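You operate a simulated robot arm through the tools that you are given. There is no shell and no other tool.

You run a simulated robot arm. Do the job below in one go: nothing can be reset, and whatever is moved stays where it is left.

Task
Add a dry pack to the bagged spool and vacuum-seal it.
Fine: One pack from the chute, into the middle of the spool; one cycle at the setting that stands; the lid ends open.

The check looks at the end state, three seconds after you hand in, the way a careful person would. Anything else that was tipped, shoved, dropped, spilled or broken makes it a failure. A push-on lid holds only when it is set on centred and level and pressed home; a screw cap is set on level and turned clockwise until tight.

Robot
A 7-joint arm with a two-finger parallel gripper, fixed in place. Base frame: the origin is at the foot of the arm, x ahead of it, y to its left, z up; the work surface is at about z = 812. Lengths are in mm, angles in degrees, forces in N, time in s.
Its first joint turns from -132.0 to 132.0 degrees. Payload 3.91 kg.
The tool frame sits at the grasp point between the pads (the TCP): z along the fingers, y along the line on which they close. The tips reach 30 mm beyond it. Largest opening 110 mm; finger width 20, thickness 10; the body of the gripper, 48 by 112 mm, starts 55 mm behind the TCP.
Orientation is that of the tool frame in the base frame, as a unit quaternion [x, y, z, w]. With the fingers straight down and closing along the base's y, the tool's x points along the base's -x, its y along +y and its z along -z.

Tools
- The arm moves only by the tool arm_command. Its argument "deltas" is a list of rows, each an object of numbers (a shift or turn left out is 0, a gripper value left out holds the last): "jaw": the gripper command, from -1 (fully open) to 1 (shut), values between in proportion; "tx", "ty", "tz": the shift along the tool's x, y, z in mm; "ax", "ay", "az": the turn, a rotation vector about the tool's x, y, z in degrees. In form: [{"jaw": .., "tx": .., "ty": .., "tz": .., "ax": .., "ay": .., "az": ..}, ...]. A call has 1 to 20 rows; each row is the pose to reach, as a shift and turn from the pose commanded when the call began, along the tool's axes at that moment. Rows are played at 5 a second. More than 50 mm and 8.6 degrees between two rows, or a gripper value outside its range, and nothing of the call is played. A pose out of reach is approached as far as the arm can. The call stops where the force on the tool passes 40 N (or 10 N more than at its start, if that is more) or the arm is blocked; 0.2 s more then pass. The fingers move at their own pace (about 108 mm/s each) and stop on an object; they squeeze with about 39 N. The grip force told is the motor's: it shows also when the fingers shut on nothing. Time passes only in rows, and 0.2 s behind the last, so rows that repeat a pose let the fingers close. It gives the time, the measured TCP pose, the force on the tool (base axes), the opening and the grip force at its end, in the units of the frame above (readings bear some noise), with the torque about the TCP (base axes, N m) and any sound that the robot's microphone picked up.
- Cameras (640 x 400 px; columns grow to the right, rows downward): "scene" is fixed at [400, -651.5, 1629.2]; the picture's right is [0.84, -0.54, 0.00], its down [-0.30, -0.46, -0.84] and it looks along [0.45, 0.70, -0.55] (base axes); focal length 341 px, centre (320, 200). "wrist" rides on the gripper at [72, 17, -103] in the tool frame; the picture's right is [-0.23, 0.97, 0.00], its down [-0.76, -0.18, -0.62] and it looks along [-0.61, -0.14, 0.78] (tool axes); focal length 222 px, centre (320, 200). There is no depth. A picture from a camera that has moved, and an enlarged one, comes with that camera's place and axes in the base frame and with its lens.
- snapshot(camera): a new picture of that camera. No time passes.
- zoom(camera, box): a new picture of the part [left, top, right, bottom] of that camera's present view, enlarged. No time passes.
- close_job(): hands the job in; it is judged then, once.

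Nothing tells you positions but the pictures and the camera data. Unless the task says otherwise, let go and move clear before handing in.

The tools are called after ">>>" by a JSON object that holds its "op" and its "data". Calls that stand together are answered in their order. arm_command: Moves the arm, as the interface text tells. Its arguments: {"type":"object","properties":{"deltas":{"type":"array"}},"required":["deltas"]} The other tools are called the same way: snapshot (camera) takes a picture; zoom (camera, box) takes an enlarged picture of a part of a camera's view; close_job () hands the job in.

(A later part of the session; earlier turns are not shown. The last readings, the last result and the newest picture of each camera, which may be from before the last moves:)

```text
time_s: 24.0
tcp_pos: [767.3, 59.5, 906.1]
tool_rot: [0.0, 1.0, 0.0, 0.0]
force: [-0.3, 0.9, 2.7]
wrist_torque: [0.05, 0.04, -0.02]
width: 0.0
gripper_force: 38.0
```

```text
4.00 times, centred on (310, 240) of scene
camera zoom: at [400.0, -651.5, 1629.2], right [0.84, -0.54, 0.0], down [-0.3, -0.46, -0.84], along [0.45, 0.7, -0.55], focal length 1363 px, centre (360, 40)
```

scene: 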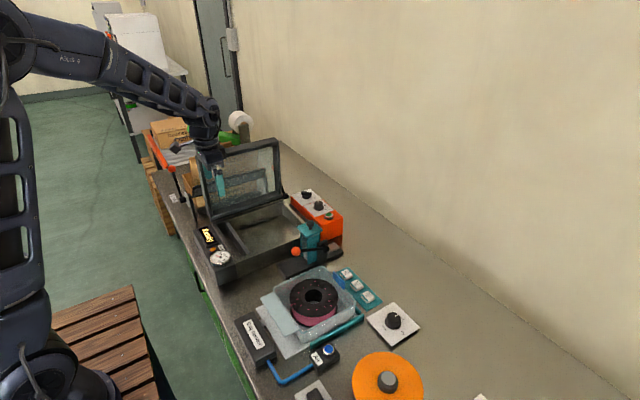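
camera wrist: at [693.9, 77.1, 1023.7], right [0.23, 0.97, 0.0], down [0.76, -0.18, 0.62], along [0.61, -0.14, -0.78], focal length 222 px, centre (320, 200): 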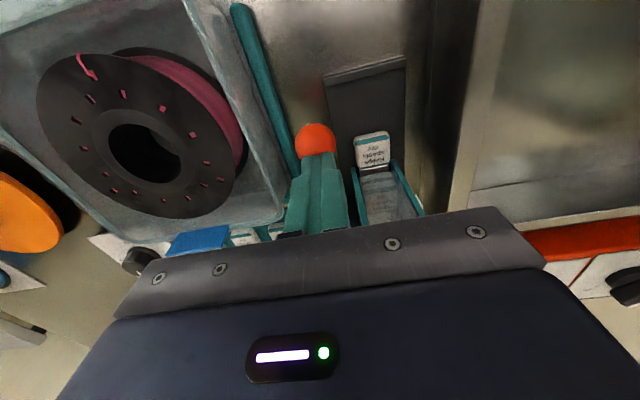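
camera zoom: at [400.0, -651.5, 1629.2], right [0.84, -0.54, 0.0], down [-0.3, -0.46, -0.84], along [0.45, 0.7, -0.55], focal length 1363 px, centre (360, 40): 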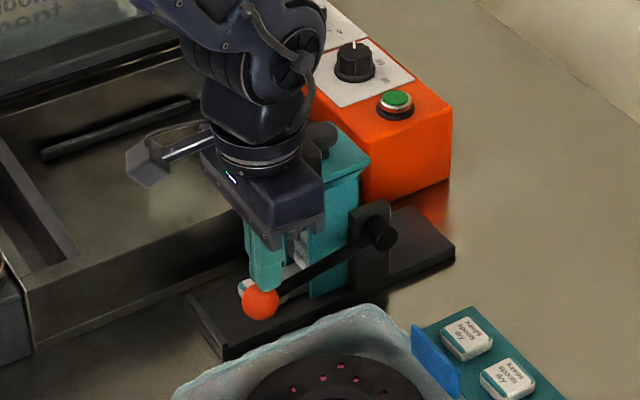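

The pack is fully out on the ramp with the pusher blade behind it. Now I lift off the lever slowly.

>>> {"op": "arm_command", "data": {"deltas": [{"tz": -10}, {"tz": -20}, {"tz": -30}, {"tz": -40}, {"tz": -60}, {"tz": -80}, {"tz": -100}, {"tz": -120}]}}

>>> {"op": "snapshot", "data": {"camera": "wrist"}}

>>> {"op": "zoom", "data": {"camera": "scene", "box": [260, 190, 360, 290]}}

```text
time_s: 25.8
tcp_pos: [768.7, 58.7, 1025.1]
tool_rot: [0.001, 1.0, -0.001, 0.0]
force: [0.2, -0.4, 0.1]
wrist_torque: [0.04, -0.01, 0.03]
width: 0.1
gripper_force: 37.7
```

```text
taken
camera wrist: at [695.9, 76.2, 1128.5], right [0.23, 0.97, 0.0], down [0.76, -0.18, 0.62], along [0.61, -0.14, -0.78], focal length 222 px, centre (320, 200)
```

wrist: 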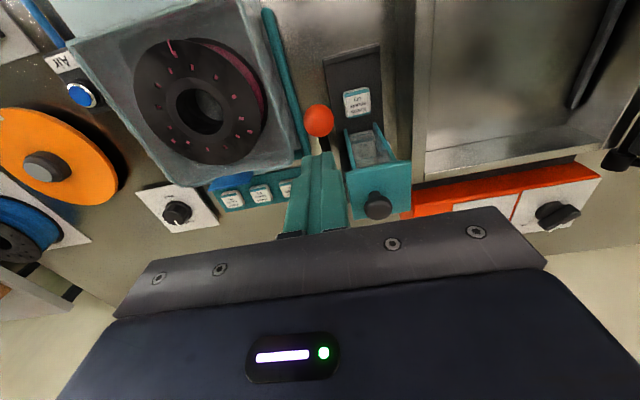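

```text
4.00 times, centred on (310, 240) of scene
camera zoom: at [400.0, -651.5, 1629.2], right [0.84, -0.54, 0.0], down [-0.3, -0.46, -0.84], along [0.45, 0.7, -0.55], focal length 1363 px, centre (360, 40)
```

zoom: 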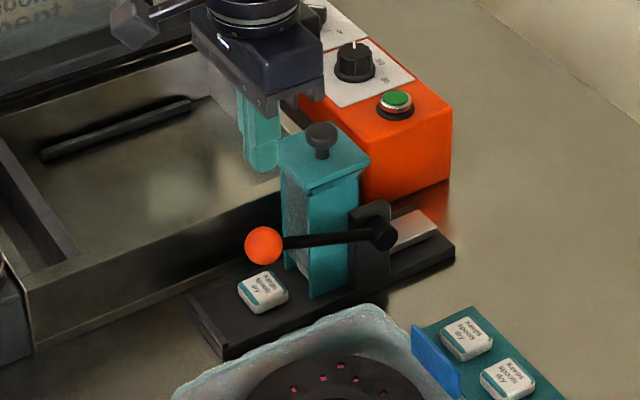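

The lever sprang back and one pack lies on the ramp near (785, 100). I zoom to locate it precisely before grasping.

>>> {"op": "zoom", "data": {"camera": "wrist", "box": [310, 40, 410, 150]}}

>>> {"op": "zoom", "data": {"camera": "scene", "box": [280, 240, 330, 290]}}

```text
3.64 times, centred on (360, 95) of wrist
camera zoom: at [695.9, 76.2, 1128.5], right [0.23, 0.97, 0.0], down [0.76, -0.18, 0.62], along [0.61, -0.14, -0.78], focal length 808 px, centre (174, 582)
```

zoom: 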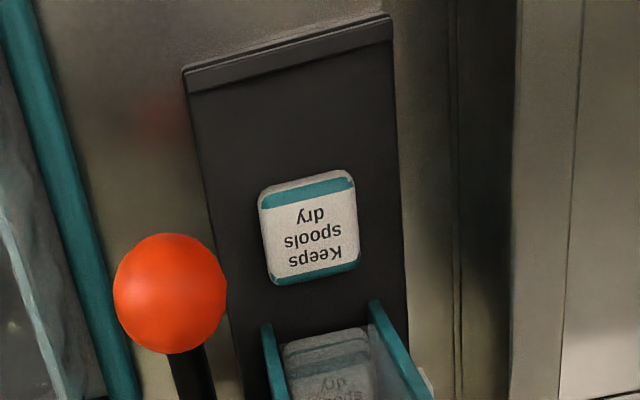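

```text
8.00 times, centred on (305, 265) of scene
camera zoom: at [400.0, -651.5, 1629.2], right [0.84, -0.54, 0.0], down [-0.3, -0.46, -0.84], along [0.45, 0.7, -0.55], focal length 2726 px, centre (440, -320)
```

zoom: 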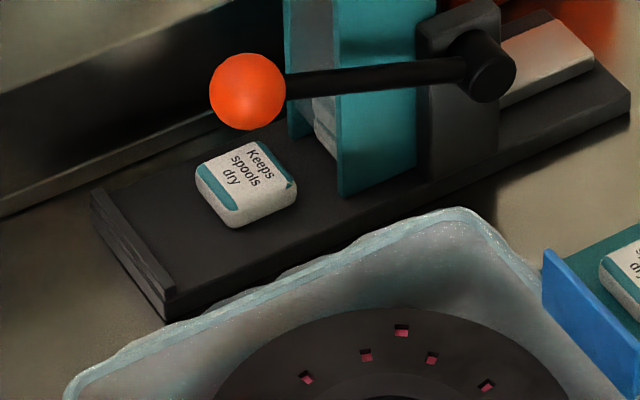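

The pack is about 31×33 mm at (787, 104). The lever ball would collide with the gripper body in a straight-down grasp, so I'll lean the tool ~50° (fingers pointing forward-down, closing along y), keeping the body ahead of and below the lever ball. First, get into that posture high up in front.

>>> {"op": "arm_command", "data": {"deltas": [{"jaw": 1, "tx": 19, "ty": 22}, {"tx": 39, "ty": 45}, {"tx": 39, "ty": 45, "tz": 30, "jaw": -0.16}, {"tx": 39, "ty": 45, "tz": 60}]}}

>>> {"op": "arm_command", "data": {"deltas": [{"ay": -8}, {"ay": -16}, {"ay": -24}, {"ay": -32}, {"ay": -40}, {"ay": -48}, {"ay": -50}]}}

>>> {"op": "snapshot", "data": {"camera": "wrist"}}

>>> {"op": "snapshot", "data": {"camera": "scene"}}

```text
time_s: 26.8
tcp_pos: [725.9, 105.4, 965.6]
tool_rot: [0.0, 1.0, 0.0, 0.0]
force: [-0.3, 0.3, 0.5]
wrist_torque: [-0.04, -0.04, 0.01]
width: 63.8
gripper_force: 0.1
```

```text
time_s: 28.4
tcp_pos: [728.4, 104.9, 965.6]
tool_rot: [0.0, 0.906, 0.0, 0.424]
force: [0.8, 0.2, 0.5]
wrist_torque: [0.01, 0.03, 0.03]
width: 63.8
gripper_force: 0.0
```

```text
taken
camera wrist: at [602.2, 122.1, 977.1], right [0.15, 0.97, 0.17], down [0.01, -0.18, 0.98], along [0.99, -0.14, -0.04], focal length 222 px, centre (320, 200)
```

wrist: 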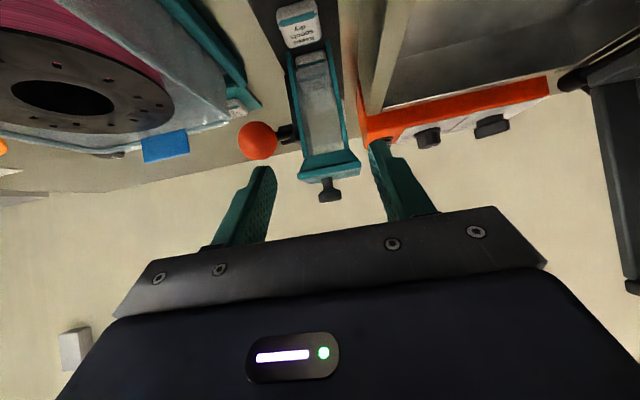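

```text
taken
```

scene: 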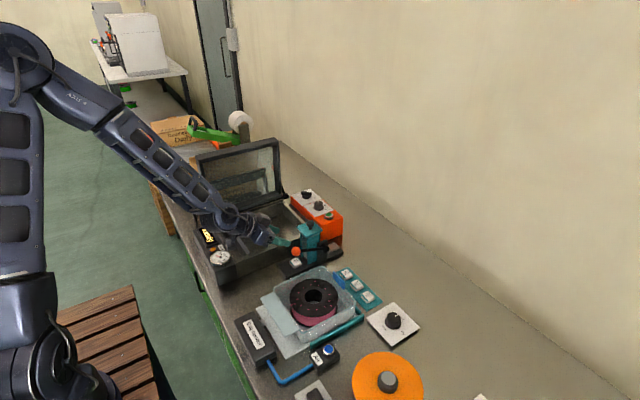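

Posture reached. I lower in front of the ramp, then slide in over the pack.

>>> {"op": "arm_command", "data": {"deltas": [{"tx": 36.4, "tz": 30.5}, {"tx": 72.8, "tz": 61.1}, {"tx": 59.3, "tz": 77.2}, {"tx": 45.8, "tz": 93.3}, {"tx": 53.5, "tz": 99.7}]}}

>>> {"op": "snapshot", "data": {"camera": "wrist"}}

>>> {"op": "zoom", "data": {"camera": "scene", "box": [250, 220, 350, 290]}}

```text
time_s: 28.8
tcp_pos: [726.7, 103.9, 931.0]
tool_rot: [0.001, 0.907, -0.001, 0.421]
force: [-19.0, 3.4, 7.4]
wrist_torque: [-0.24, 0.03, -0.7]
width: 62.0
gripper_force: 0.0
stopped in row 1: the force on the tool passed its limit at 65 N (the readings are from after the stop); the commanded pose is now the measured one
```

```text
taken
camera wrist: at [599.6, 122.3, 942.2], right [0.15, 0.97, 0.17], down [0.02, -0.18, 0.98], along [0.99, -0.14, -0.04], focal length 222 px, centre (320, 200)
```

wrist: 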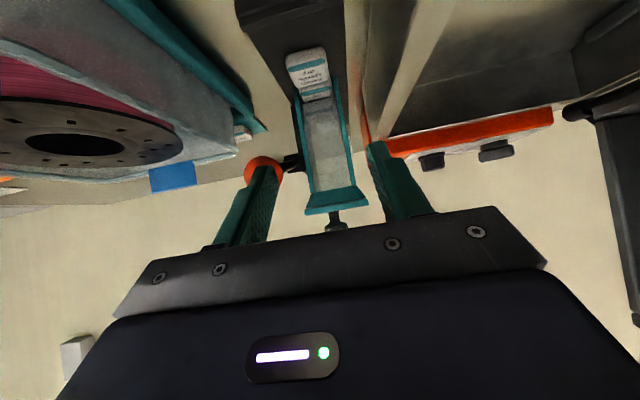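

```text
5.71 times, centred on (300, 255) of scene
camera zoom: at [400.0, -651.5, 1629.2], right [0.84, -0.54, 0.0], down [-0.3, -0.46, -0.84], along [0.45, 0.7, -0.55], focal length 1947 px, centre (434, -114)
```

zoom: 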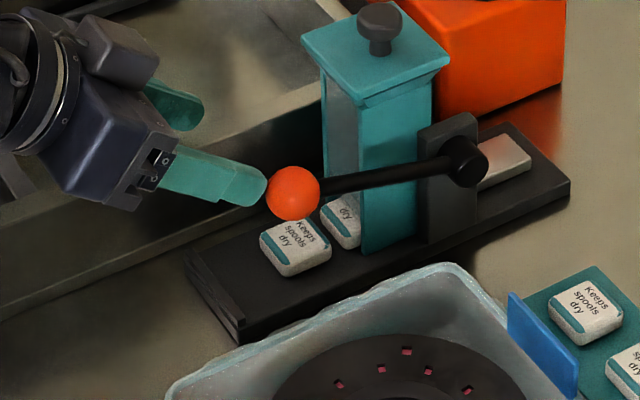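

My finger touched the lever ball on the way down and nudged it slightly; I back away toward the robot at once and check the chute.

>>> {"op": "arm_command", "data": {"deltas": [{"tx": 8, "tz": -10}, {"tx": 25.7, "tz": -30.6}]}}

>>> {"op": "zoom", "data": {"camera": "scene", "box": [270, 220, 340, 290]}}

>>> {"op": "zoom", "data": {"camera": "wrist", "box": [220, 0, 400, 220]}}

```text
time_s: 29.4
tcp_pos: [686.3, 103.5, 928.9]
tool_rot: [0.001, 0.908, -0.001, 0.42]
force: [0.2, 0.1, 0.2]
wrist_torque: [-0.01, 0.0, 0.01]
width: 63.9
gripper_force: 0.1
```

```text
5.71 times, centred on (305, 255) of scene
camera zoom: at [400.0, -651.5, 1629.2], right [0.84, -0.54, 0.0], down [-0.3, -0.46, -0.84], along [0.45, 0.7, -0.55], focal length 1947 px, centre (406, -114)
```

zoom: 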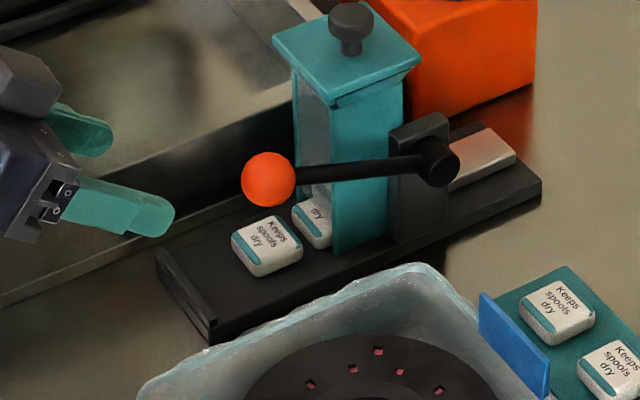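

```text
1.82 times, centred on (310, 110) of wrist
camera zoom: at [560.5, 121.6, 940.9], right [0.15, 0.97, 0.17], down [0.02, -0.18, 0.98], along [0.99, -0.14, -0.04], focal length 404 px, centre (338, 364)
```

zoom: 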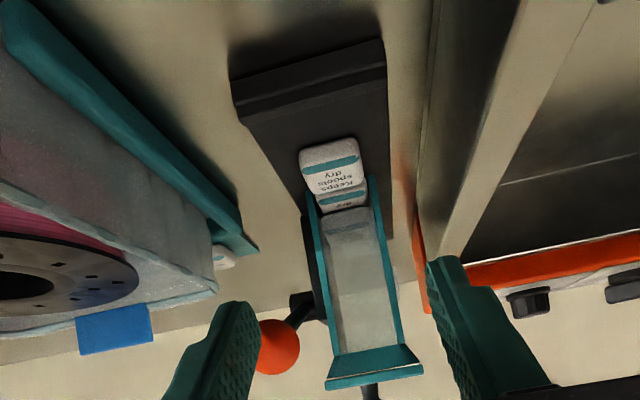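

The lever is back up and my target pack hasn't moved, but a second pack now pokes out about a centimetre; I'll push it back in after taking the first. Re-approaching lower so the fingers pass beneath the ball.

>>> {"op": "arm_command", "data": {"deltas": [{"tx": 25.6, "tz": 21.6}, {"tx": 51.2, "tz": 43.2}, {"tx": 38, "tz": 59}, {"tx": 22, "tz": 78}]}}

>>> {"op": "zoom", "data": {"camera": "scene", "box": [260, 220, 340, 290]}}

>>> {"op": "snapshot", "data": {"camera": "wrist"}}

```text
time_s: 30.4
tcp_pos: [731.7, 106.0, 861.3]
tool_rot: [0.0, 0.908, -0.001, 0.419]
force: [-0.2, 1.0, 0.8]
wrist_torque: [-0.03, 0.01, 0.0]
width: 64.3
gripper_force: 0.2
```

```text
5.71 times, centred on (300, 255) of scene
camera zoom: at [400.0, -651.5, 1629.2], right [0.84, -0.54, 0.0], down [-0.3, -0.46, -0.84], along [0.45, 0.7, -0.55], focal length 1947 px, centre (434, -114)
```

zoom: 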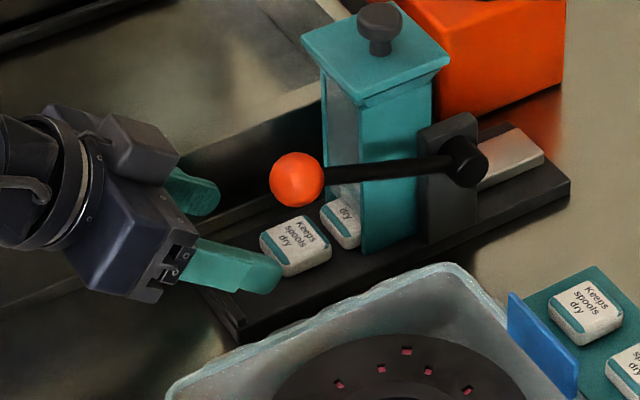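

```text
taken
camera wrist: at [605.7, 122.5, 873.5], right [0.15, 0.97, 0.17], down [0.02, -0.18, 0.98], along [0.99, -0.14, -0.04], focal length 222 px, centre (320, 200)
```

wrist: 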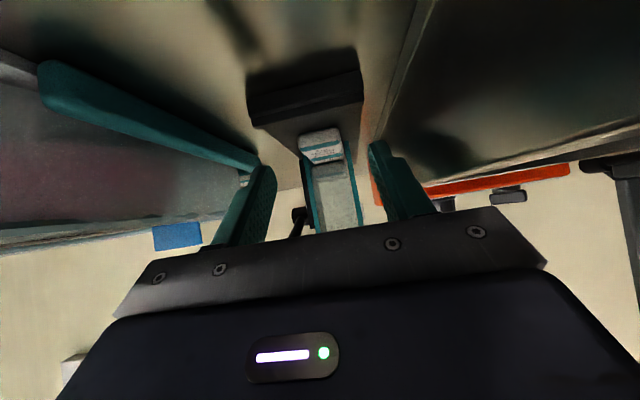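

The pack sits centred between the fingers. Moving forward beneath the ball, then down to the plate.

>>> {"op": "arm_command", "data": {"deltas": [{"tx": -12.5, "tz": 14.5}, {"tx": -25, "tz": 29}]}}

>>> {"op": "arm_command", "data": {"deltas": [{"tx": 3, "tz": 2.6}, {"tx": 6.1, "tz": 5.2}]}}

>>> {"op": "zoom", "data": {"camera": "scene", "box": [270, 230, 330, 290]}}

```text
time_s: 31.0
tcp_pos: [770.6, 103.9, 861.8]
tool_rot: [0.0, 0.907, -0.002, 0.42]
force: [-1.1, -0.7, 0.7]
wrist_torque: [-0.01, 0.0, -0.06]
width: 63.9
gripper_force: 0.0
```

```text
time_s: 31.6
tcp_pos: [770.8, 104.9, 854.2]
tool_rot: [0.001, 0.907, -0.001, 0.42]
force: [-0.3, 0.3, 0.5]
wrist_torque: [0.01, -0.04, 0.03]
width: 63.9
gripper_force: 0.0
```

```text
6.67 times, centred on (300, 260) of scene
camera zoom: at [400.0, -651.5, 1629.2], right [0.84, -0.54, 0.0], down [-0.3, -0.46, -0.84], along [0.45, 0.7, -0.55], focal length 2272 px, centre (453, -200)
```

zoom: 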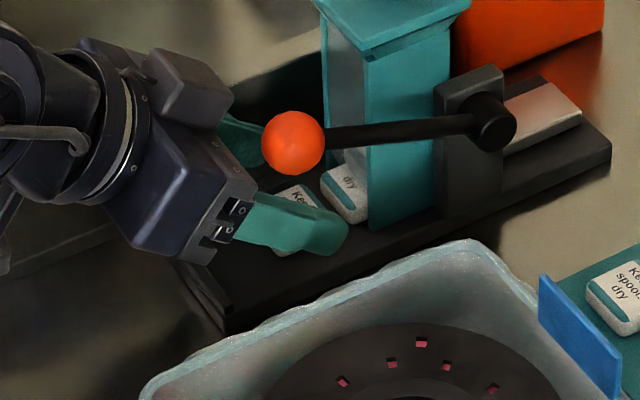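

>>> {"op": "zoom", "data": {"camera": "wrist", "box": [240, 60, 400, 200]}}

```text
2.86 times, centred on (320, 130) of wrist
camera zoom: at [645.3, 121.8, 866.6], right [0.15, 0.97, 0.17], down [0.02, -0.18, 0.98], along [0.99, -0.14, -0.04], focal length 635 px, centre (320, 400)
```

zoom: 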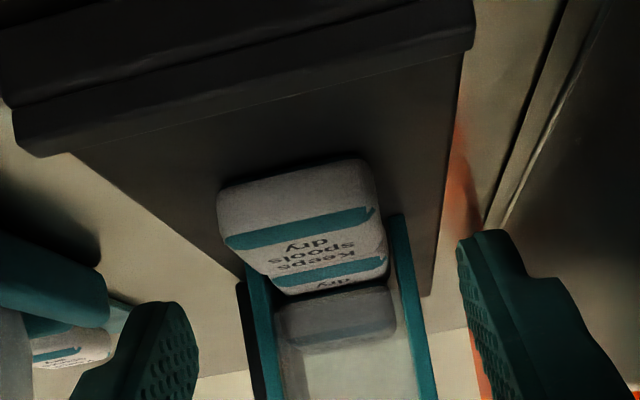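

From this view the plate top is z≈816, the pack top ≈827, and it is centred at y≈105. Lowering 7.5 mm more and closing.

>>> {"op": "arm_command", "data": {"deltas": [{"tx": 2.9, "tz": 2.4}, {"tx": 5.7, "tz": 4.8}, {"tx": 5.7, "tz": 4.8}]}}

>>> {"op": "arm_command", "data": {"deltas": [{"jaw": 0.2}, {"jaw": 0.4}, {"jaw": 0.6}, {"jaw": 0.6}, {"jaw": 0.6}]}}

>>> {"op": "zoom", "data": {"camera": "wrist", "box": [240, 60, 400, 200]}}

>>> {"op": "zoom", "data": {"camera": "scene", "box": [270, 230, 330, 290]}}

```text
time_s: 32.2
tcp_pos: [772.0, 104.7, 852.6]
tool_rot: [0.002, 0.906, 0.001, 0.424]
force: [-5.5, -1.6, 16.4]
wrist_torque: [0.95, 0.81, 0.47]
width: 63.7
gripper_force: 0.1
stopped in row 2: the force on the tool passed its limit at 53 N (the readings are from after the stop); the commanded pose is now the measured one
```

```text
time_s: 33.4
tcp_pos: [773.4, 104.3, 852.1]
tool_rot: [0.002, 0.906, 0.001, 0.424]
force: [5.8, -11.1, 19.0]
wrist_torque: [0.44, -0.22, 0.35]
width: 28.9
gripper_force: 6.8
```

```text
2.86 times, centred on (320, 130) of wrist
camera zoom: at [646.5, 121.3, 863.5], right [0.15, 0.97, 0.18], down [0.01, -0.18, 0.98], along [0.99, -0.15, -0.04], focal length 635 px, centre (320, 400)
```

zoom: 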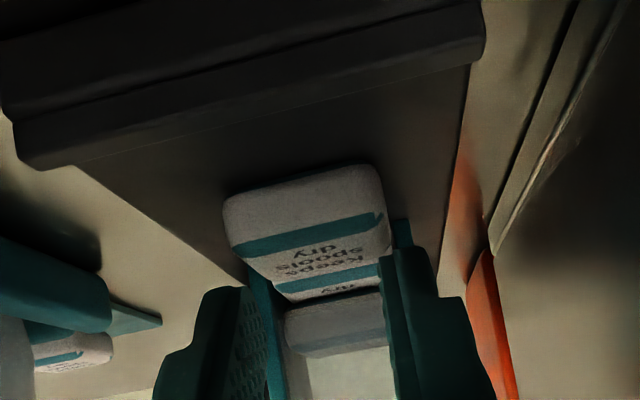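

```text
6.67 times, centred on (300, 260) of scene
camera zoom: at [400.0, -651.5, 1629.2], right [0.84, -0.54, 0.0], down [-0.3, -0.46, -0.84], along [0.45, 0.7, -0.55], focal length 2272 px, centre (453, -200)
```

zoom: 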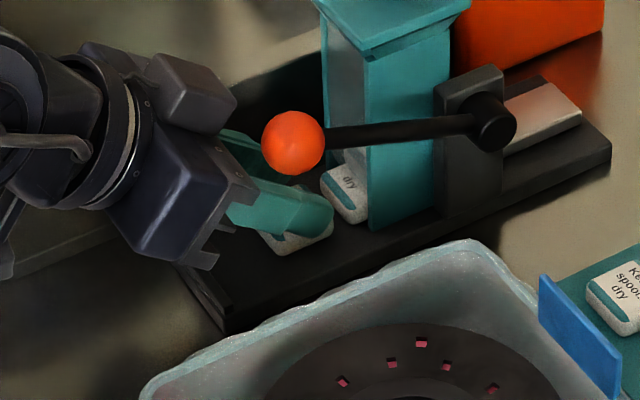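

Lowering stopped because the gripper body's +y end touched the chamber rim (torque suggests ~58 mm to +y). I'll open, rise a little, shift 9 mm toward -y, and lower again.

>>> {"op": "arm_command", "data": {"deltas": [{"jaw": 0.2}, {"jaw": -0.16}, {"tx": -3, "tz": -2.6}, {"tx": -3, "tz": -2.6, "ty": -5}, {"tx": -3, "tz": -2.6, "ty": -9}]}}

>>> {"op": "arm_command", "data": {"deltas": [{"tx": 2.3, "tz": 1.9}, {"tx": 4.6, "tz": 3.8}, {"tx": 6.1, "tz": 5.1}, {"tx": 6.1, "tz": 5.1}]}}

>>> {"op": "zoom", "data": {"camera": "wrist", "box": [240, 60, 400, 200]}}

```text
time_s: 34.6
tcp_pos: [771.8, 94.9, 855.8]
tool_rot: [0.002, 0.906, 0.0, 0.423]
force: [-0.5, 0.5, -0.3]
wrist_torque: [0.03, 0.0, -0.05]
width: 63.6
gripper_force: 0.1
```

```text
time_s: 35.6
tcp_pos: [771.5, 95.3, 847.7]
tool_rot: [0.002, 0.906, 0.001, 0.423]
force: [-0.1, 0.4, -0.3]
wrist_torque: [0.0, 0.02, 0.0]
width: 63.7
gripper_force: 0.1
```

```text
2.86 times, centred on (320, 130) of wrist
camera zoom: at [645.9, 112.7, 858.7], right [0.15, 0.97, 0.18], down [0.01, -0.18, 0.98], along [0.99, -0.14, -0.04], focal length 635 px, centre (320, 400)
```

zoom: 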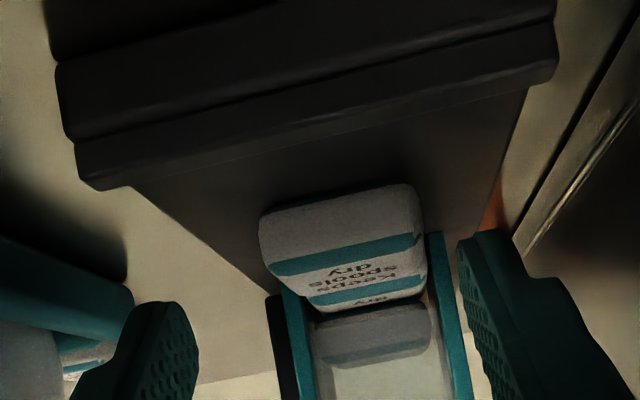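

Clear this time. Closing on the pack.

>>> {"op": "arm_command", "data": {"deltas": [{"tx": 0.8, "tz": 0.6, "jaw": 0.0}, {"tx": 0.8, "tz": 0.6, "jaw": 0.3}, {"tx": 0.8, "tz": 0.6, "jaw": 0.7}, {"tx": 0.8, "tz": 0.6, "jaw": 0.7}, {"tx": 0.8, "tz": 0.6, "jaw": 0.7}]}}

>>> {"op": "zoom", "data": {"camera": "wrist", "box": [240, 60, 400, 200]}}

```text
time_s: 36.8
tcp_pos: [771.9, 96.0, 846.6]
tool_rot: [0.001, 0.906, 0.001, 0.424]
force: [-0.1, -0.2, 0.2]
wrist_torque: [0.03, 0.03, -0.01]
width: 31.7
gripper_force: 39.2
```

```text
2.86 times, centred on (320, 130) of wrist
camera zoom: at [645.7, 112.7, 857.7], right [0.15, 0.97, 0.18], down [0.01, -0.18, 0.98], along [0.99, -0.14, -0.04], focal length 635 px, centre (320, 400)
```

zoom: 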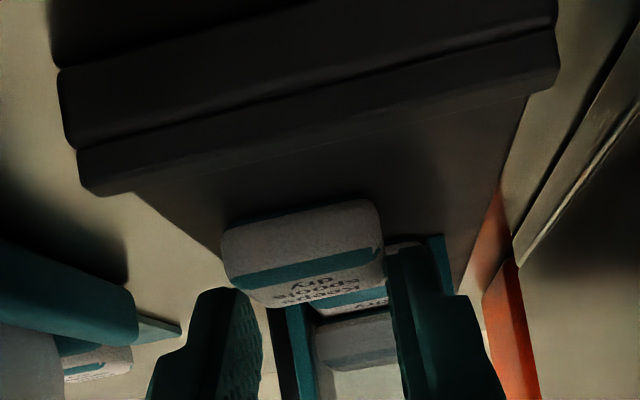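

The pack is held (31.7 mm, 39 N). Lifting slightly, then backing straight out from under the lever.

>>> {"op": "arm_command", "data": {"deltas": [{"tx": -5.4, "tz": -4.5}, {"tx": -10.8, "tz": -9}, {"tx": 2, "tz": -24.4}, {"tx": 14.8, "tz": -39.7}, {"tx": 27.6, "tz": -55}, {"tx": 40.4, "tz": -70.4}]}}

>>> {"op": "snapshot", "data": {"camera": "wrist"}}

>>> {"op": "zoom", "data": {"camera": "scene", "box": [250, 220, 350, 290]}}

```text
time_s: 38.2
tcp_pos: [693.4, 95.1, 862.9]
tool_rot: [0.002, 0.906, 0.0, 0.423]
force: [-0.5, -0.7, -0.6]
wrist_torque: [0.0, -0.02, 0.01]
width: 31.2
gripper_force: 39.8
```

```text
taken
camera wrist: at [567.8, 112.1, 873.2], right [0.15, 0.97, 0.18], down [0.01, -0.18, 0.98], along [0.99, -0.14, -0.04], focal length 222 px, centre (320, 200)
```

wrist: 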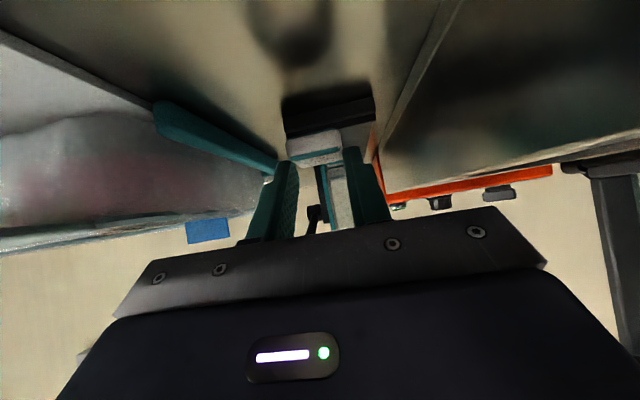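

```text
5.71 times, centred on (300, 255) of scene
camera zoom: at [400.0, -651.5, 1629.2], right [0.84, -0.54, 0.0], down [-0.3, -0.46, -0.84], along [0.45, 0.7, -0.55], focal length 1947 px, centre (434, -114)
```

zoom: 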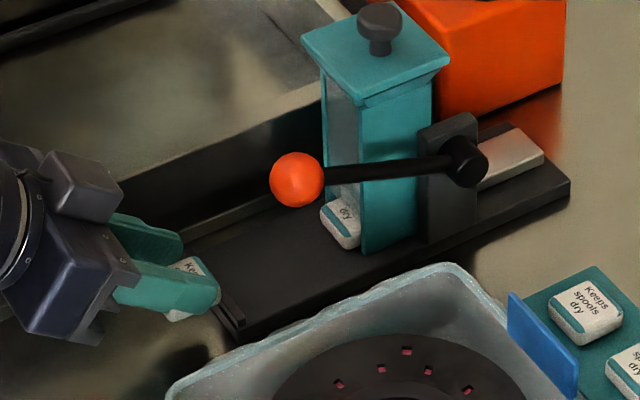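

Pack in hand, target area clear. Now raising and carrying it over the spool hub near (749.5, -80), keeping the lean so the pack stays flat.

>>> {"op": "arm_command", "data": {"deltas": [{"tx": -33.4, "tz": -27.9}, {"tx": -66.8, "tz": -55.7}, {"tx": -66.8, "tz": -55.7, "ty": -45}, {"tx": -66.8, "tz": -55.7, "ty": -90}, {"tx": -66.8, "tz": -55.7, "ty": -135}, {"tx": -66.8, "tz": -55.7, "ty": -175}, {"tx": -80, "tz": -40, "ty": -175}, {"tx": -93.1, "tz": -24.1, "ty": -175}]}}

>>> {"op": "snapshot", "data": {"camera": "wrist"}}

>>> {"op": "zoom", "data": {"camera": "scene", "box": [250, 230, 370, 340]}}

```text
time_s: 40.0
tcp_pos: [732.8, -78.8, 946.4]
tool_rot: [0.001, 0.906, 0.001, 0.423]
force: [0.2, -0.1, -0.7]
wrist_torque: [0.0, 0.03, -0.01]
width: 31.6
gripper_force: 38.9
```

```text
taken
camera wrist: at [607.1, -61.5, 957.1], right [0.15, 0.97, 0.18], down [0.01, -0.18, 0.98], along [0.99, -0.14, -0.04], focal length 222 px, centre (320, 200)
```

wrist: 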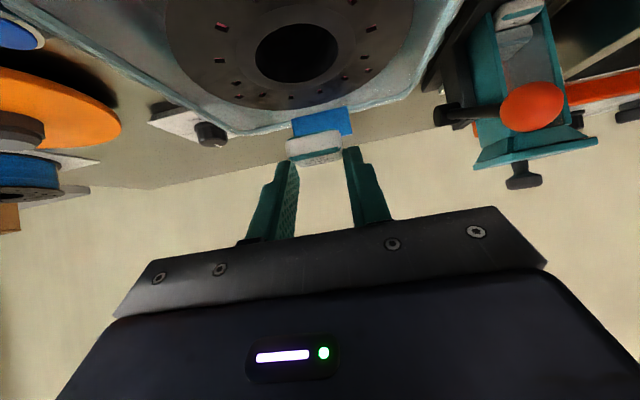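

```text
3.64 times, centred on (310, 285) of scene
camera zoom: at [400.0, -651.5, 1629.2], right [0.84, -0.54, 0.0], down [-0.3, -0.46, -0.84], along [0.45, 0.7, -0.55], focal length 1239 px, centre (356, -109)
```

zoom: 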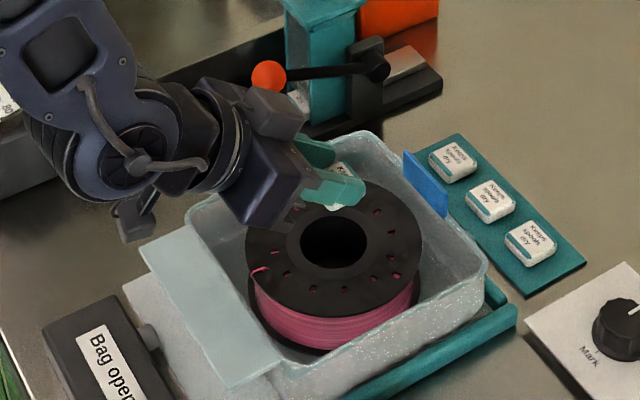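

Alignment looks right; hub measured at (748.6, -78.5, 853). Lowering toward the hub.

>>> {"op": "arm_command", "data": {"deltas": [{"tx": 13, "tz": 11}, {"tx": 26, "tz": 21.5}, {"tx": 38.4, "tz": 32}]}}

>>> {"op": "zoom", "data": {"camera": "wrist", "box": [220, 40, 420, 200]}}

>>> {"op": "zoom", "data": {"camera": "scene", "box": [270, 250, 350, 330]}}

```text
time_s: 40.8
tcp_pos: [734.8, -79.9, 898.3]
tool_rot: [0.002, 0.906, 0.0, 0.423]
force: [-0.9, -0.6, -1.3]
wrist_torque: [0.01, -0.02, 0.0]
width: 31.4
gripper_force: 39.0
```

```text
2.50 times, centred on (320, 120) of wrist
camera zoom: at [609.0, -62.4, 909.5], right [0.15, 0.97, 0.18], down [0.01, -0.18, 0.98], along [0.99, -0.14, -0.04], focal length 555 px, centre (320, 400)
```

zoom: 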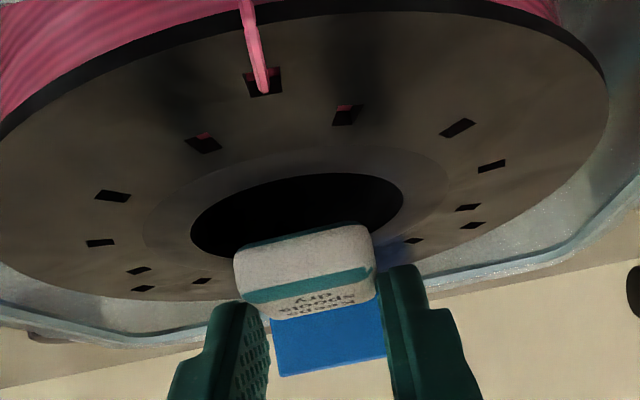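

```text
5.00 times, centred on (310, 290) of scene
camera zoom: at [400.0, -651.5, 1629.2], right [0.84, -0.54, 0.0], down [-0.3, -0.46, -0.84], along [0.45, 0.7, -0.55], focal length 1704 px, centre (370, -250)
```

zoom: 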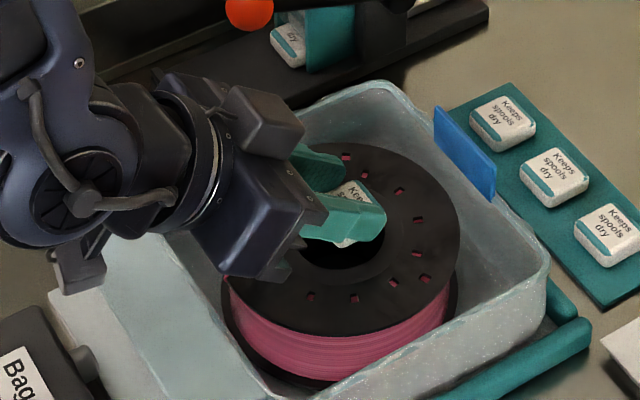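

Good alignment over the hole. Down the last ~14 mm, then release.

>>> {"op": "arm_command", "data": {"deltas": [{"tx": 3.6, "tz": 3, "ty": -0.5}, {"tx": 7.2, "tz": 6, "ty": -1}, {"tx": 10.7, "tz": 9, "ty": -1}]}}

>>> {"op": "zoom", "data": {"camera": "wrist", "box": [220, 40, 420, 200]}}

>>> {"op": "zoom", "data": {"camera": "scene", "box": [290, 265, 340, 315]}}

```text
time_s: 41.6
tcp_pos: [735.1, -79.4, 886.3]
tool_rot: [0.002, 0.905, 0.0, 0.425]
force: [3.1, 2.3, 36.1]
wrist_torque: [0.07, -1.23, 0.09]
width: 31.9
gripper_force: 39.7
```

```text
2.50 times, centred on (320, 120) of wrist
camera zoom: at [607.7, -62.8, 896.6], right [0.15, 0.97, 0.18], down [0.01, -0.18, 0.98], along [0.99, -0.14, -0.03], focal length 555 px, centre (320, 400)
```

zoom: 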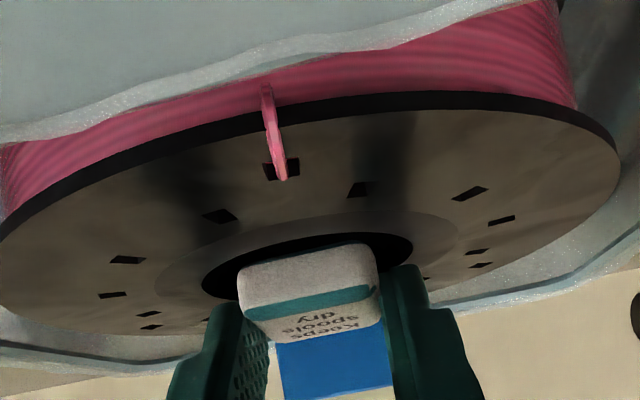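

```text
8.00 times, centred on (315, 290) of scene
camera zoom: at [400.0, -651.5, 1629.2], right [0.84, -0.54, 0.0], down [-0.3, -0.46, -0.84], along [0.45, 0.7, -0.55], focal length 2726 px, centre (360, -520)
```

zoom: 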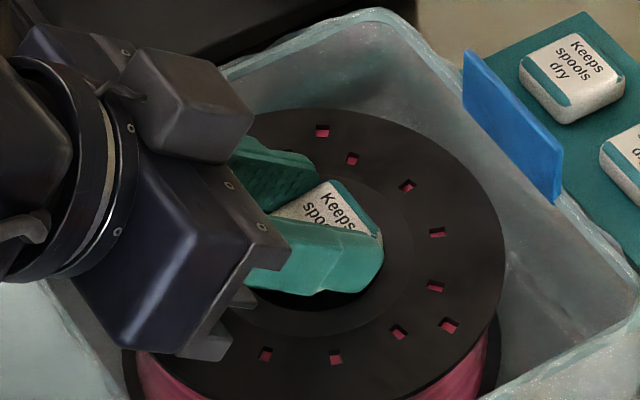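

Contact force of 36 N with a torque placing it at x≈769: the pack's front edge is on the hub's far rim. Lifting a little, shifting 5 mm back and lowering again gently.

>>> {"op": "arm_command", "data": {"deltas": [{"tx": -3.1, "tz": -2.6}, {"tx": 0.1, "tz": -6.4}, {"tx": 1.6, "tz": -5.1}, {"tx": 3.1, "tz": -3.8}]}}

>>> {"op": "zoom", "data": {"camera": "wrist", "box": [220, 40, 420, 200]}}

>>> {"op": "zoom", "data": {"camera": "scene", "box": [290, 265, 340, 315]}}

```text
time_s: 42.6
tcp_pos: [727.0, -79.7, 883.6]
tool_rot: [0.002, 0.907, 0.0, 0.422]
force: [-0.6, 1.6, 3.9]
wrist_torque: [0.0, -0.03, 0.0]
width: 30.9
gripper_force: 39.1
```

```text
2.50 times, centred on (320, 120) of wrist
camera zoom: at [601.3, -62.7, 894.9], right [0.15, 0.97, 0.18], down [0.01, -0.18, 0.98], along [0.99, -0.14, -0.04], focal length 555 px, centre (320, 400)
```

zoom: 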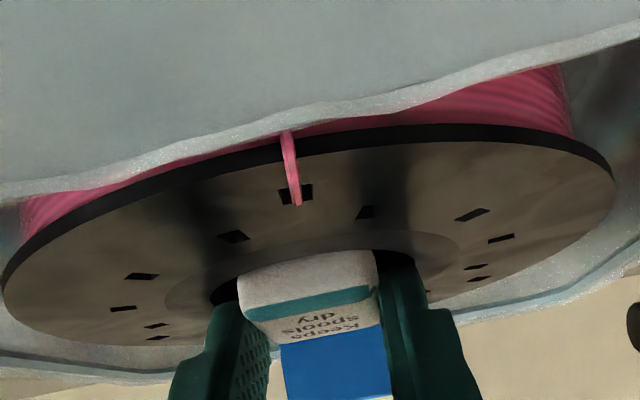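

```text
8.00 times, centred on (315, 290) of scene
camera zoom: at [400.0, -651.5, 1629.2], right [0.84, -0.54, 0.0], down [-0.3, -0.46, -0.84], along [0.45, 0.7, -0.55], focal length 2726 px, centre (360, -520)
```

zoom: 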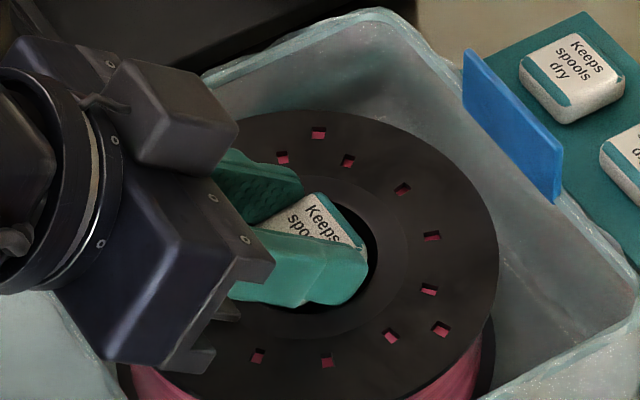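

The pack now sits centred over the hole with almost no contact force. Releasing it.

>>> {"op": "arm_command", "data": {"deltas": [{"jaw": -0.1}, {"jaw": -0.1}, {"jaw": -0.1}]}}

>>> {"op": "zoom", "data": {"camera": "scene", "box": [290, 265, 340, 315]}}

>>> {"op": "zoom", "data": {"camera": "wrist", "box": [220, 40, 420, 200]}}

```text
time_s: 43.4
tcp_pos: [727.6, -79.1, 882.8]
tool_rot: [0.001, 0.906, 0.001, 0.423]
force: [-0.2, 0.1, -3.6]
wrist_torque: [-0.01, 0.06, 0.04]
width: 32.1
gripper_force: 0.1
```

```text
8.00 times, centred on (315, 290) of scene
camera zoom: at [400.0, -651.5, 1629.2], right [0.84, -0.54, 0.0], down [-0.3, -0.46, -0.84], along [0.45, 0.7, -0.55], focal length 2726 px, centre (360, -520)
```

zoom: 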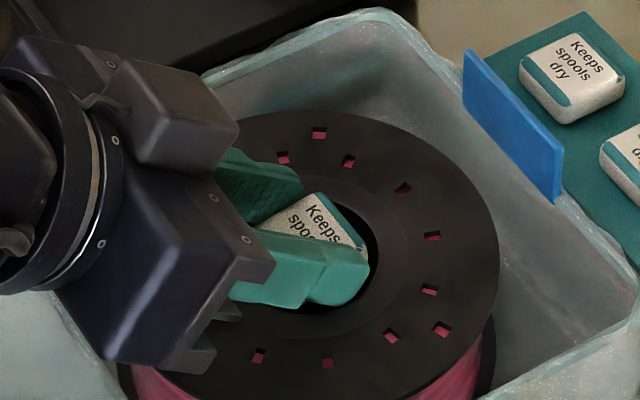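

```text
2.50 times, centred on (320, 120) of wrist
camera zoom: at [601.4, -62.8, 894.9], right [0.15, 0.97, 0.18], down [0.01, -0.18, 0.98], along [0.99, -0.14, -0.04], focal length 555 px, centre (320, 400)
```

zoom: 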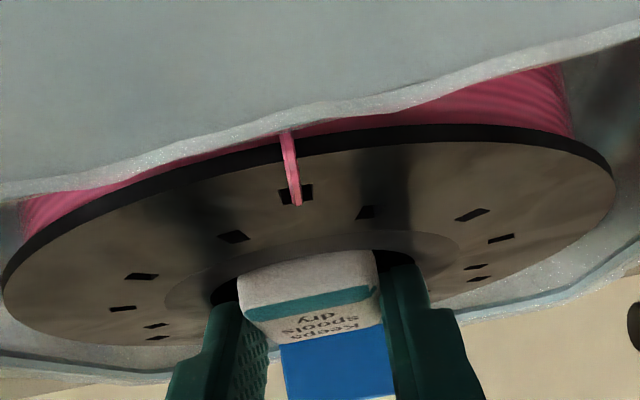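

The fingertips are just inside the hub edge, which stops them opening. Raising a few millimetres will free them.

>>> {"op": "arm_command", "data": {"deltas": [{"tx": -1.5, "tz": -1.3, "jaw": -0.1}, {"tx": -3.1, "tz": -2.6}, {"tx": -3.1, "tz": -2.6}]}}

>>> {"op": "zoom", "data": {"camera": "scene", "box": [290, 265, 340, 315]}}

```text
time_s: 44.2
tcp_pos: [728.4, -79.9, 888.0]
tool_rot: [0.002, 0.906, 0.0, 0.422]
force: [-0.4, 0.0, -3.2]
wrist_torque: [-0.03, 0.07, 0.01]
width: 32.2
gripper_force: 0.0
```

```text
8.00 times, centred on (315, 290) of scene
camera zoom: at [400.0, -651.5, 1629.2], right [0.84, -0.54, 0.0], down [-0.3, -0.46, -0.84], along [0.45, 0.7, -0.55], focal length 2726 px, centre (360, -520)
```

zoom: 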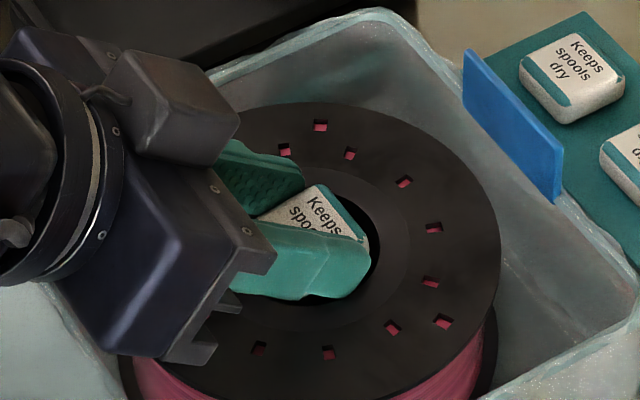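

The fingers are now spreading inside the hub and lifting the spool slightly. I set it back down and narrow the jaws just enough to lose contact with the rim, then rise.

>>> {"op": "arm_command", "data": {"deltas": [{"tx": 1.5, "tz": 1.3}, {"tx": 3.1, "tz": 2.6}, {"tx": 3.9, "tz": 3.2}, {"tx": 3.9, "tz": 3.2, "jaw": 0.43}, {"tx": 3.9, "tz": 3.2, "jaw": 0.43}]}}

>>> {"op": "arm_command", "data": {"deltas": [{"tx": -1.5, "tz": -1.3}, {"tx": -3.1, "tz": -2.6}, {"tx": -3.1, "tz": -2.6}]}}

>>> {"op": "zoom", "data": {"camera": "scene", "box": [290, 265, 340, 315]}}

```text
time_s: 45.4
tcp_pos: [728.6, -81.0, 884.6]
tool_rot: [0.003, 0.906, 0.0, 0.424]
force: [-0.7, -2.0, 6.2]
wrist_torque: [-0.06, -0.11, -0.04]
width: 31.7
gripper_force: 0.7
```

```text
time_s: 46.2
tcp_pos: [728.9, -79.8, 886.9]
tool_rot: [0.001, 0.906, 0.001, 0.423]
force: [-1.0, -0.2, -4.4]
wrist_torque: [0.02, 0.08, 0.0]
width: 31.8
gripper_force: 1.0
```

```text
8.00 times, centred on (315, 290) of scene
camera zoom: at [400.0, -651.5, 1629.2], right [0.84, -0.54, 0.0], down [-0.3, -0.46, -0.84], along [0.45, 0.7, -0.55], focal length 2726 px, centre (360, -520)
```

zoom: 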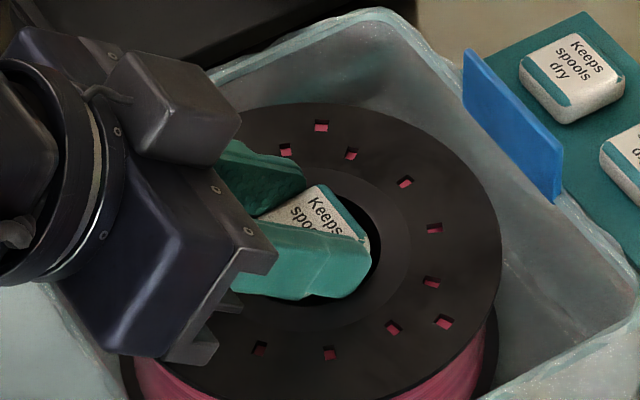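

Still wedged. I'll set the spool down, re-grip the pack firmly (which narrows the fingers), lift just clear of the rim, and release there.

>>> {"op": "arm_command", "data": {"deltas": [{"tx": 2, "tz": 1.7}, {"tx": 3.9, "tz": 3.2}, {"tx": 3.9, "tz": 3.2, "jaw": 0.8}, {"tx": 3.9, "tz": 3.2, "jaw": 0.8}, {"tx": 3.9, "tz": 3.2, "jaw": 0.8}]}}

>>> {"op": "arm_command", "data": {"deltas": [{"tx": -1, "tz": -0.8}, {"tx": -2.3, "tz": -1.9}, {"tx": -3.1, "tz": -2.6}, {"tx": -3.1, "tz": -2.6}]}}

>>> {"op": "zoom", "data": {"camera": "scene", "box": [290, 265, 340, 315]}}

```text
time_s: 47.4
tcp_pos: [728.1, -79.5, 881.2]
tool_rot: [0.002, 0.906, 0.0, 0.423]
force: [2.5, -2.6, 5.8]
wrist_torque: [-0.03, -0.13, -0.07]
width: 31.3
gripper_force: 39.0
```

```text
time_s: 48.4
tcp_pos: [728.4, -81.0, 885.5]
tool_rot: [0.001, 0.906, 0.001, 0.423]
force: [-1.0, 0.0, -5.7]
wrist_torque: [0.01, 0.04, -0.03]
width: 31.1
gripper_force: 38.9
```

```text
8.00 times, centred on (315, 290) of scene
camera zoom: at [400.0, -651.5, 1629.2], right [0.84, -0.54, 0.0], down [-0.3, -0.46, -0.84], along [0.45, 0.7, -0.55], focal length 2726 px, centre (360, -520)
```

zoom: 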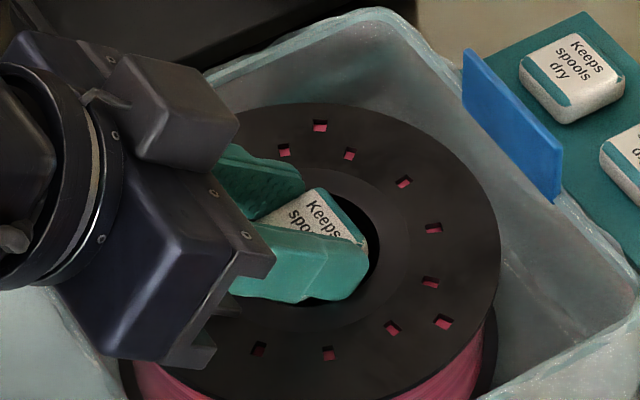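

Still stuck; the pack seems offset toward the near side of the hole. Setting down, shifting +3 mm in x to relieve it, and lifting again.

>>> {"op": "arm_command", "data": {"deltas": [{"tx": 3.1, "tz": 2.6}, {"tx": 2.1, "tz": 3.8}, {"tx": 1.2, "tz": 4.9}, {"tx": 1.2, "tz": 4.9}]}}

>>> {"op": "arm_command", "data": {"deltas": [{"tx": -1.5, "tz": -1.3}, {"tx": -3.1, "tz": -2.6}, {"tx": -3.1, "tz": -2.6}]}}

>>> {"op": "zoom", "data": {"camera": "scene", "box": [290, 265, 340, 315]}}

>>> {"op": "zoom", "data": {"camera": "wrist", "box": [240, 60, 400, 180]}}

```text
time_s: 49.4
tcp_pos: [731.9, -79.8, 881.1]
tool_rot: [0.003, 0.906, 0.0, 0.423]
force: [-1.0, 0.6, 5.8]
wrist_torque: [0.01, -0.09, -0.05]
width: 31.0
gripper_force: 39.0
```

```text
time_s: 50.2
tcp_pos: [731.5, -79.5, 885.3]
tool_rot: [0.001, 0.907, 0.001, 0.422]
force: [0.1, 0.2, -3.5]
wrist_torque: [0.01, 0.09, -0.01]
width: 31.1
gripper_force: 38.7
```

```text
8.00 times, centred on (315, 290) of scene
camera zoom: at [400.0, -651.5, 1629.2], right [0.84, -0.54, 0.0], down [-0.3, -0.46, -0.84], along [0.45, 0.7, -0.55], focal length 2726 px, centre (360, -520)
```

zoom: 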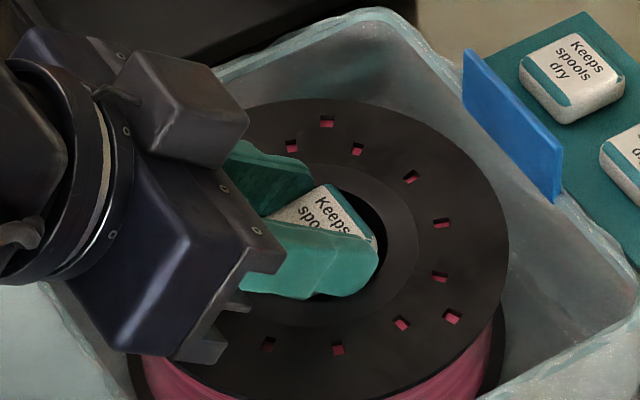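

```text
3.33 times, centred on (320, 120) of wrist
camera zoom: at [605.7, -62.4, 896.3], right [0.15, 0.97, 0.18], down [0.01, -0.18, 0.98], along [0.99, -0.14, -0.04], focal length 740 px, centre (320, 467)
```

zoom: 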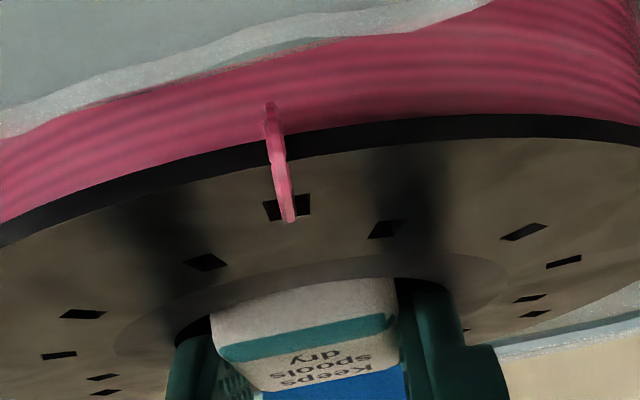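

The spool follows because the pack and fingers are jammed lightly in the hole. I'll relax the jaws to near-neutral and wiggle gently a few millimetres above the bag floor so the spool drops off.

>>> {"op": "arm_command", "data": {"deltas": [{"jaw": 0.425}, {"jaw": 0.425, "az": 3}, {"az": -3}, {"az": 4, "ty": 1}, {"az": -4, "ty": -1}, {"ty": 2, "ax": 2}, {"ty": -2, "ax": -2}, {"tx": 2, "az": 3}, {"tx": -2, "az": -3}, {"az": 0}]}}

>>> {"op": "zoom", "data": {"camera": "scene", "box": [290, 265, 340, 315]}}

>>> {"op": "zoom", "data": {"camera": "wrist", "box": [240, 60, 400, 180]}}

```text
time_s: 52.4
tcp_pos: [731.8, -81.1, 886.2]
tool_rot: [0.001, 0.906, 0.001, 0.422]
force: [-0.2, 0.4, -3.3]
wrist_torque: [0.01, 0.04, 0.0]
width: 31.7
gripper_force: 0.2
```

```text
8.00 times, centred on (315, 290) of scene
camera zoom: at [400.0, -651.5, 1629.2], right [0.84, -0.54, 0.0], down [-0.3, -0.46, -0.84], along [0.45, 0.7, -0.55], focal length 2726 px, centre (360, -520)
```

zoom: 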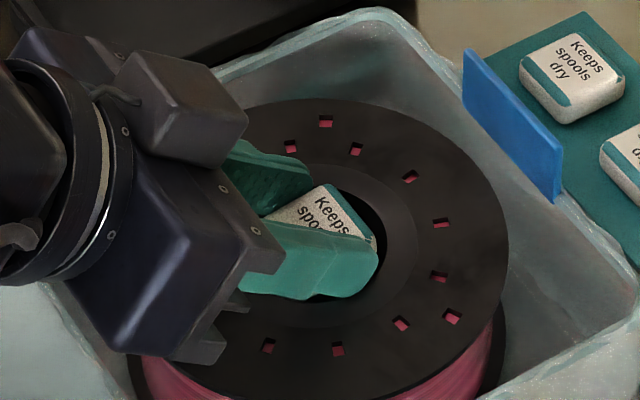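

```text
3.33 times, centred on (320, 120) of wrist
camera zoom: at [605.0, -63.1, 897.2], right [0.15, 0.97, 0.18], down [0.01, -0.18, 0.98], along [0.99, -0.14, -0.04], focal length 740 px, centre (320, 467)
```

zoom: 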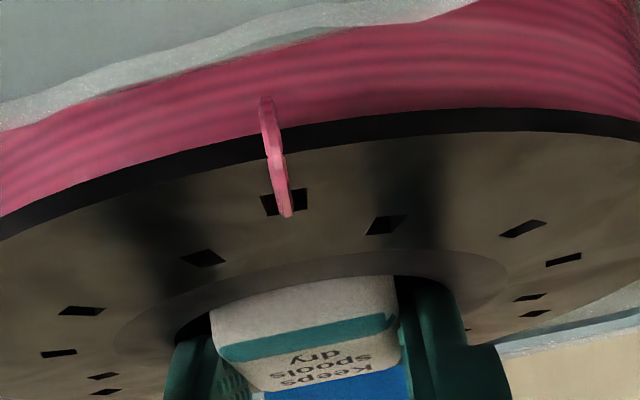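

>>> {"op": "zoom", "data": {"camera": "scene", "box": [302, 283, 326, 305]}}

>>> {"op": "zoom", "data": {"camera": "wrist", "box": [275, 115, 365, 180]}}

```text
16.00 times, centred on (314, 294) of scene
camera zoom: at [400.0, -651.5, 1629.2], right [0.84, -0.54, 0.0], down [-0.3, -0.46, -0.84], along [0.45, 0.7, -0.55], focal length 5452 px, centre (416, -1304)
```

zoom: 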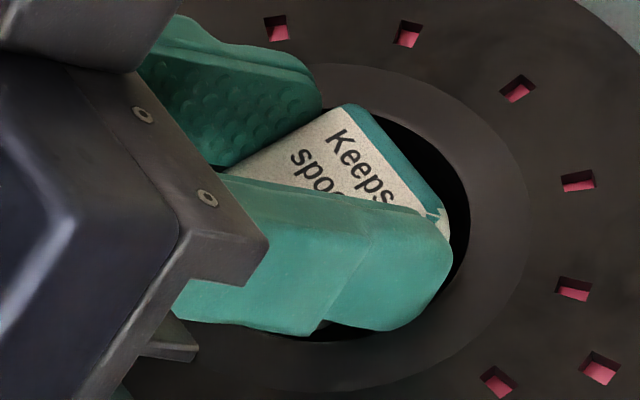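

```text
6.15 times, centred on (320, 148) of wrist
camera zoom: at [605.0, -63.1, 897.2], right [0.15, 0.97, 0.18], down [0.01, -0.18, 0.98], along [0.99, -0.14, -0.04], focal length 1367 px, centre (320, 523)
```

zoom: 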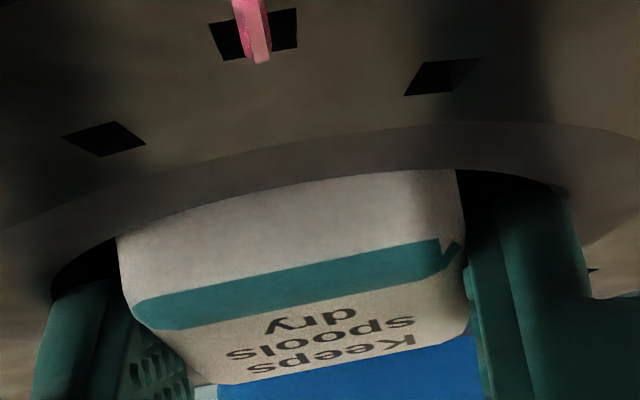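

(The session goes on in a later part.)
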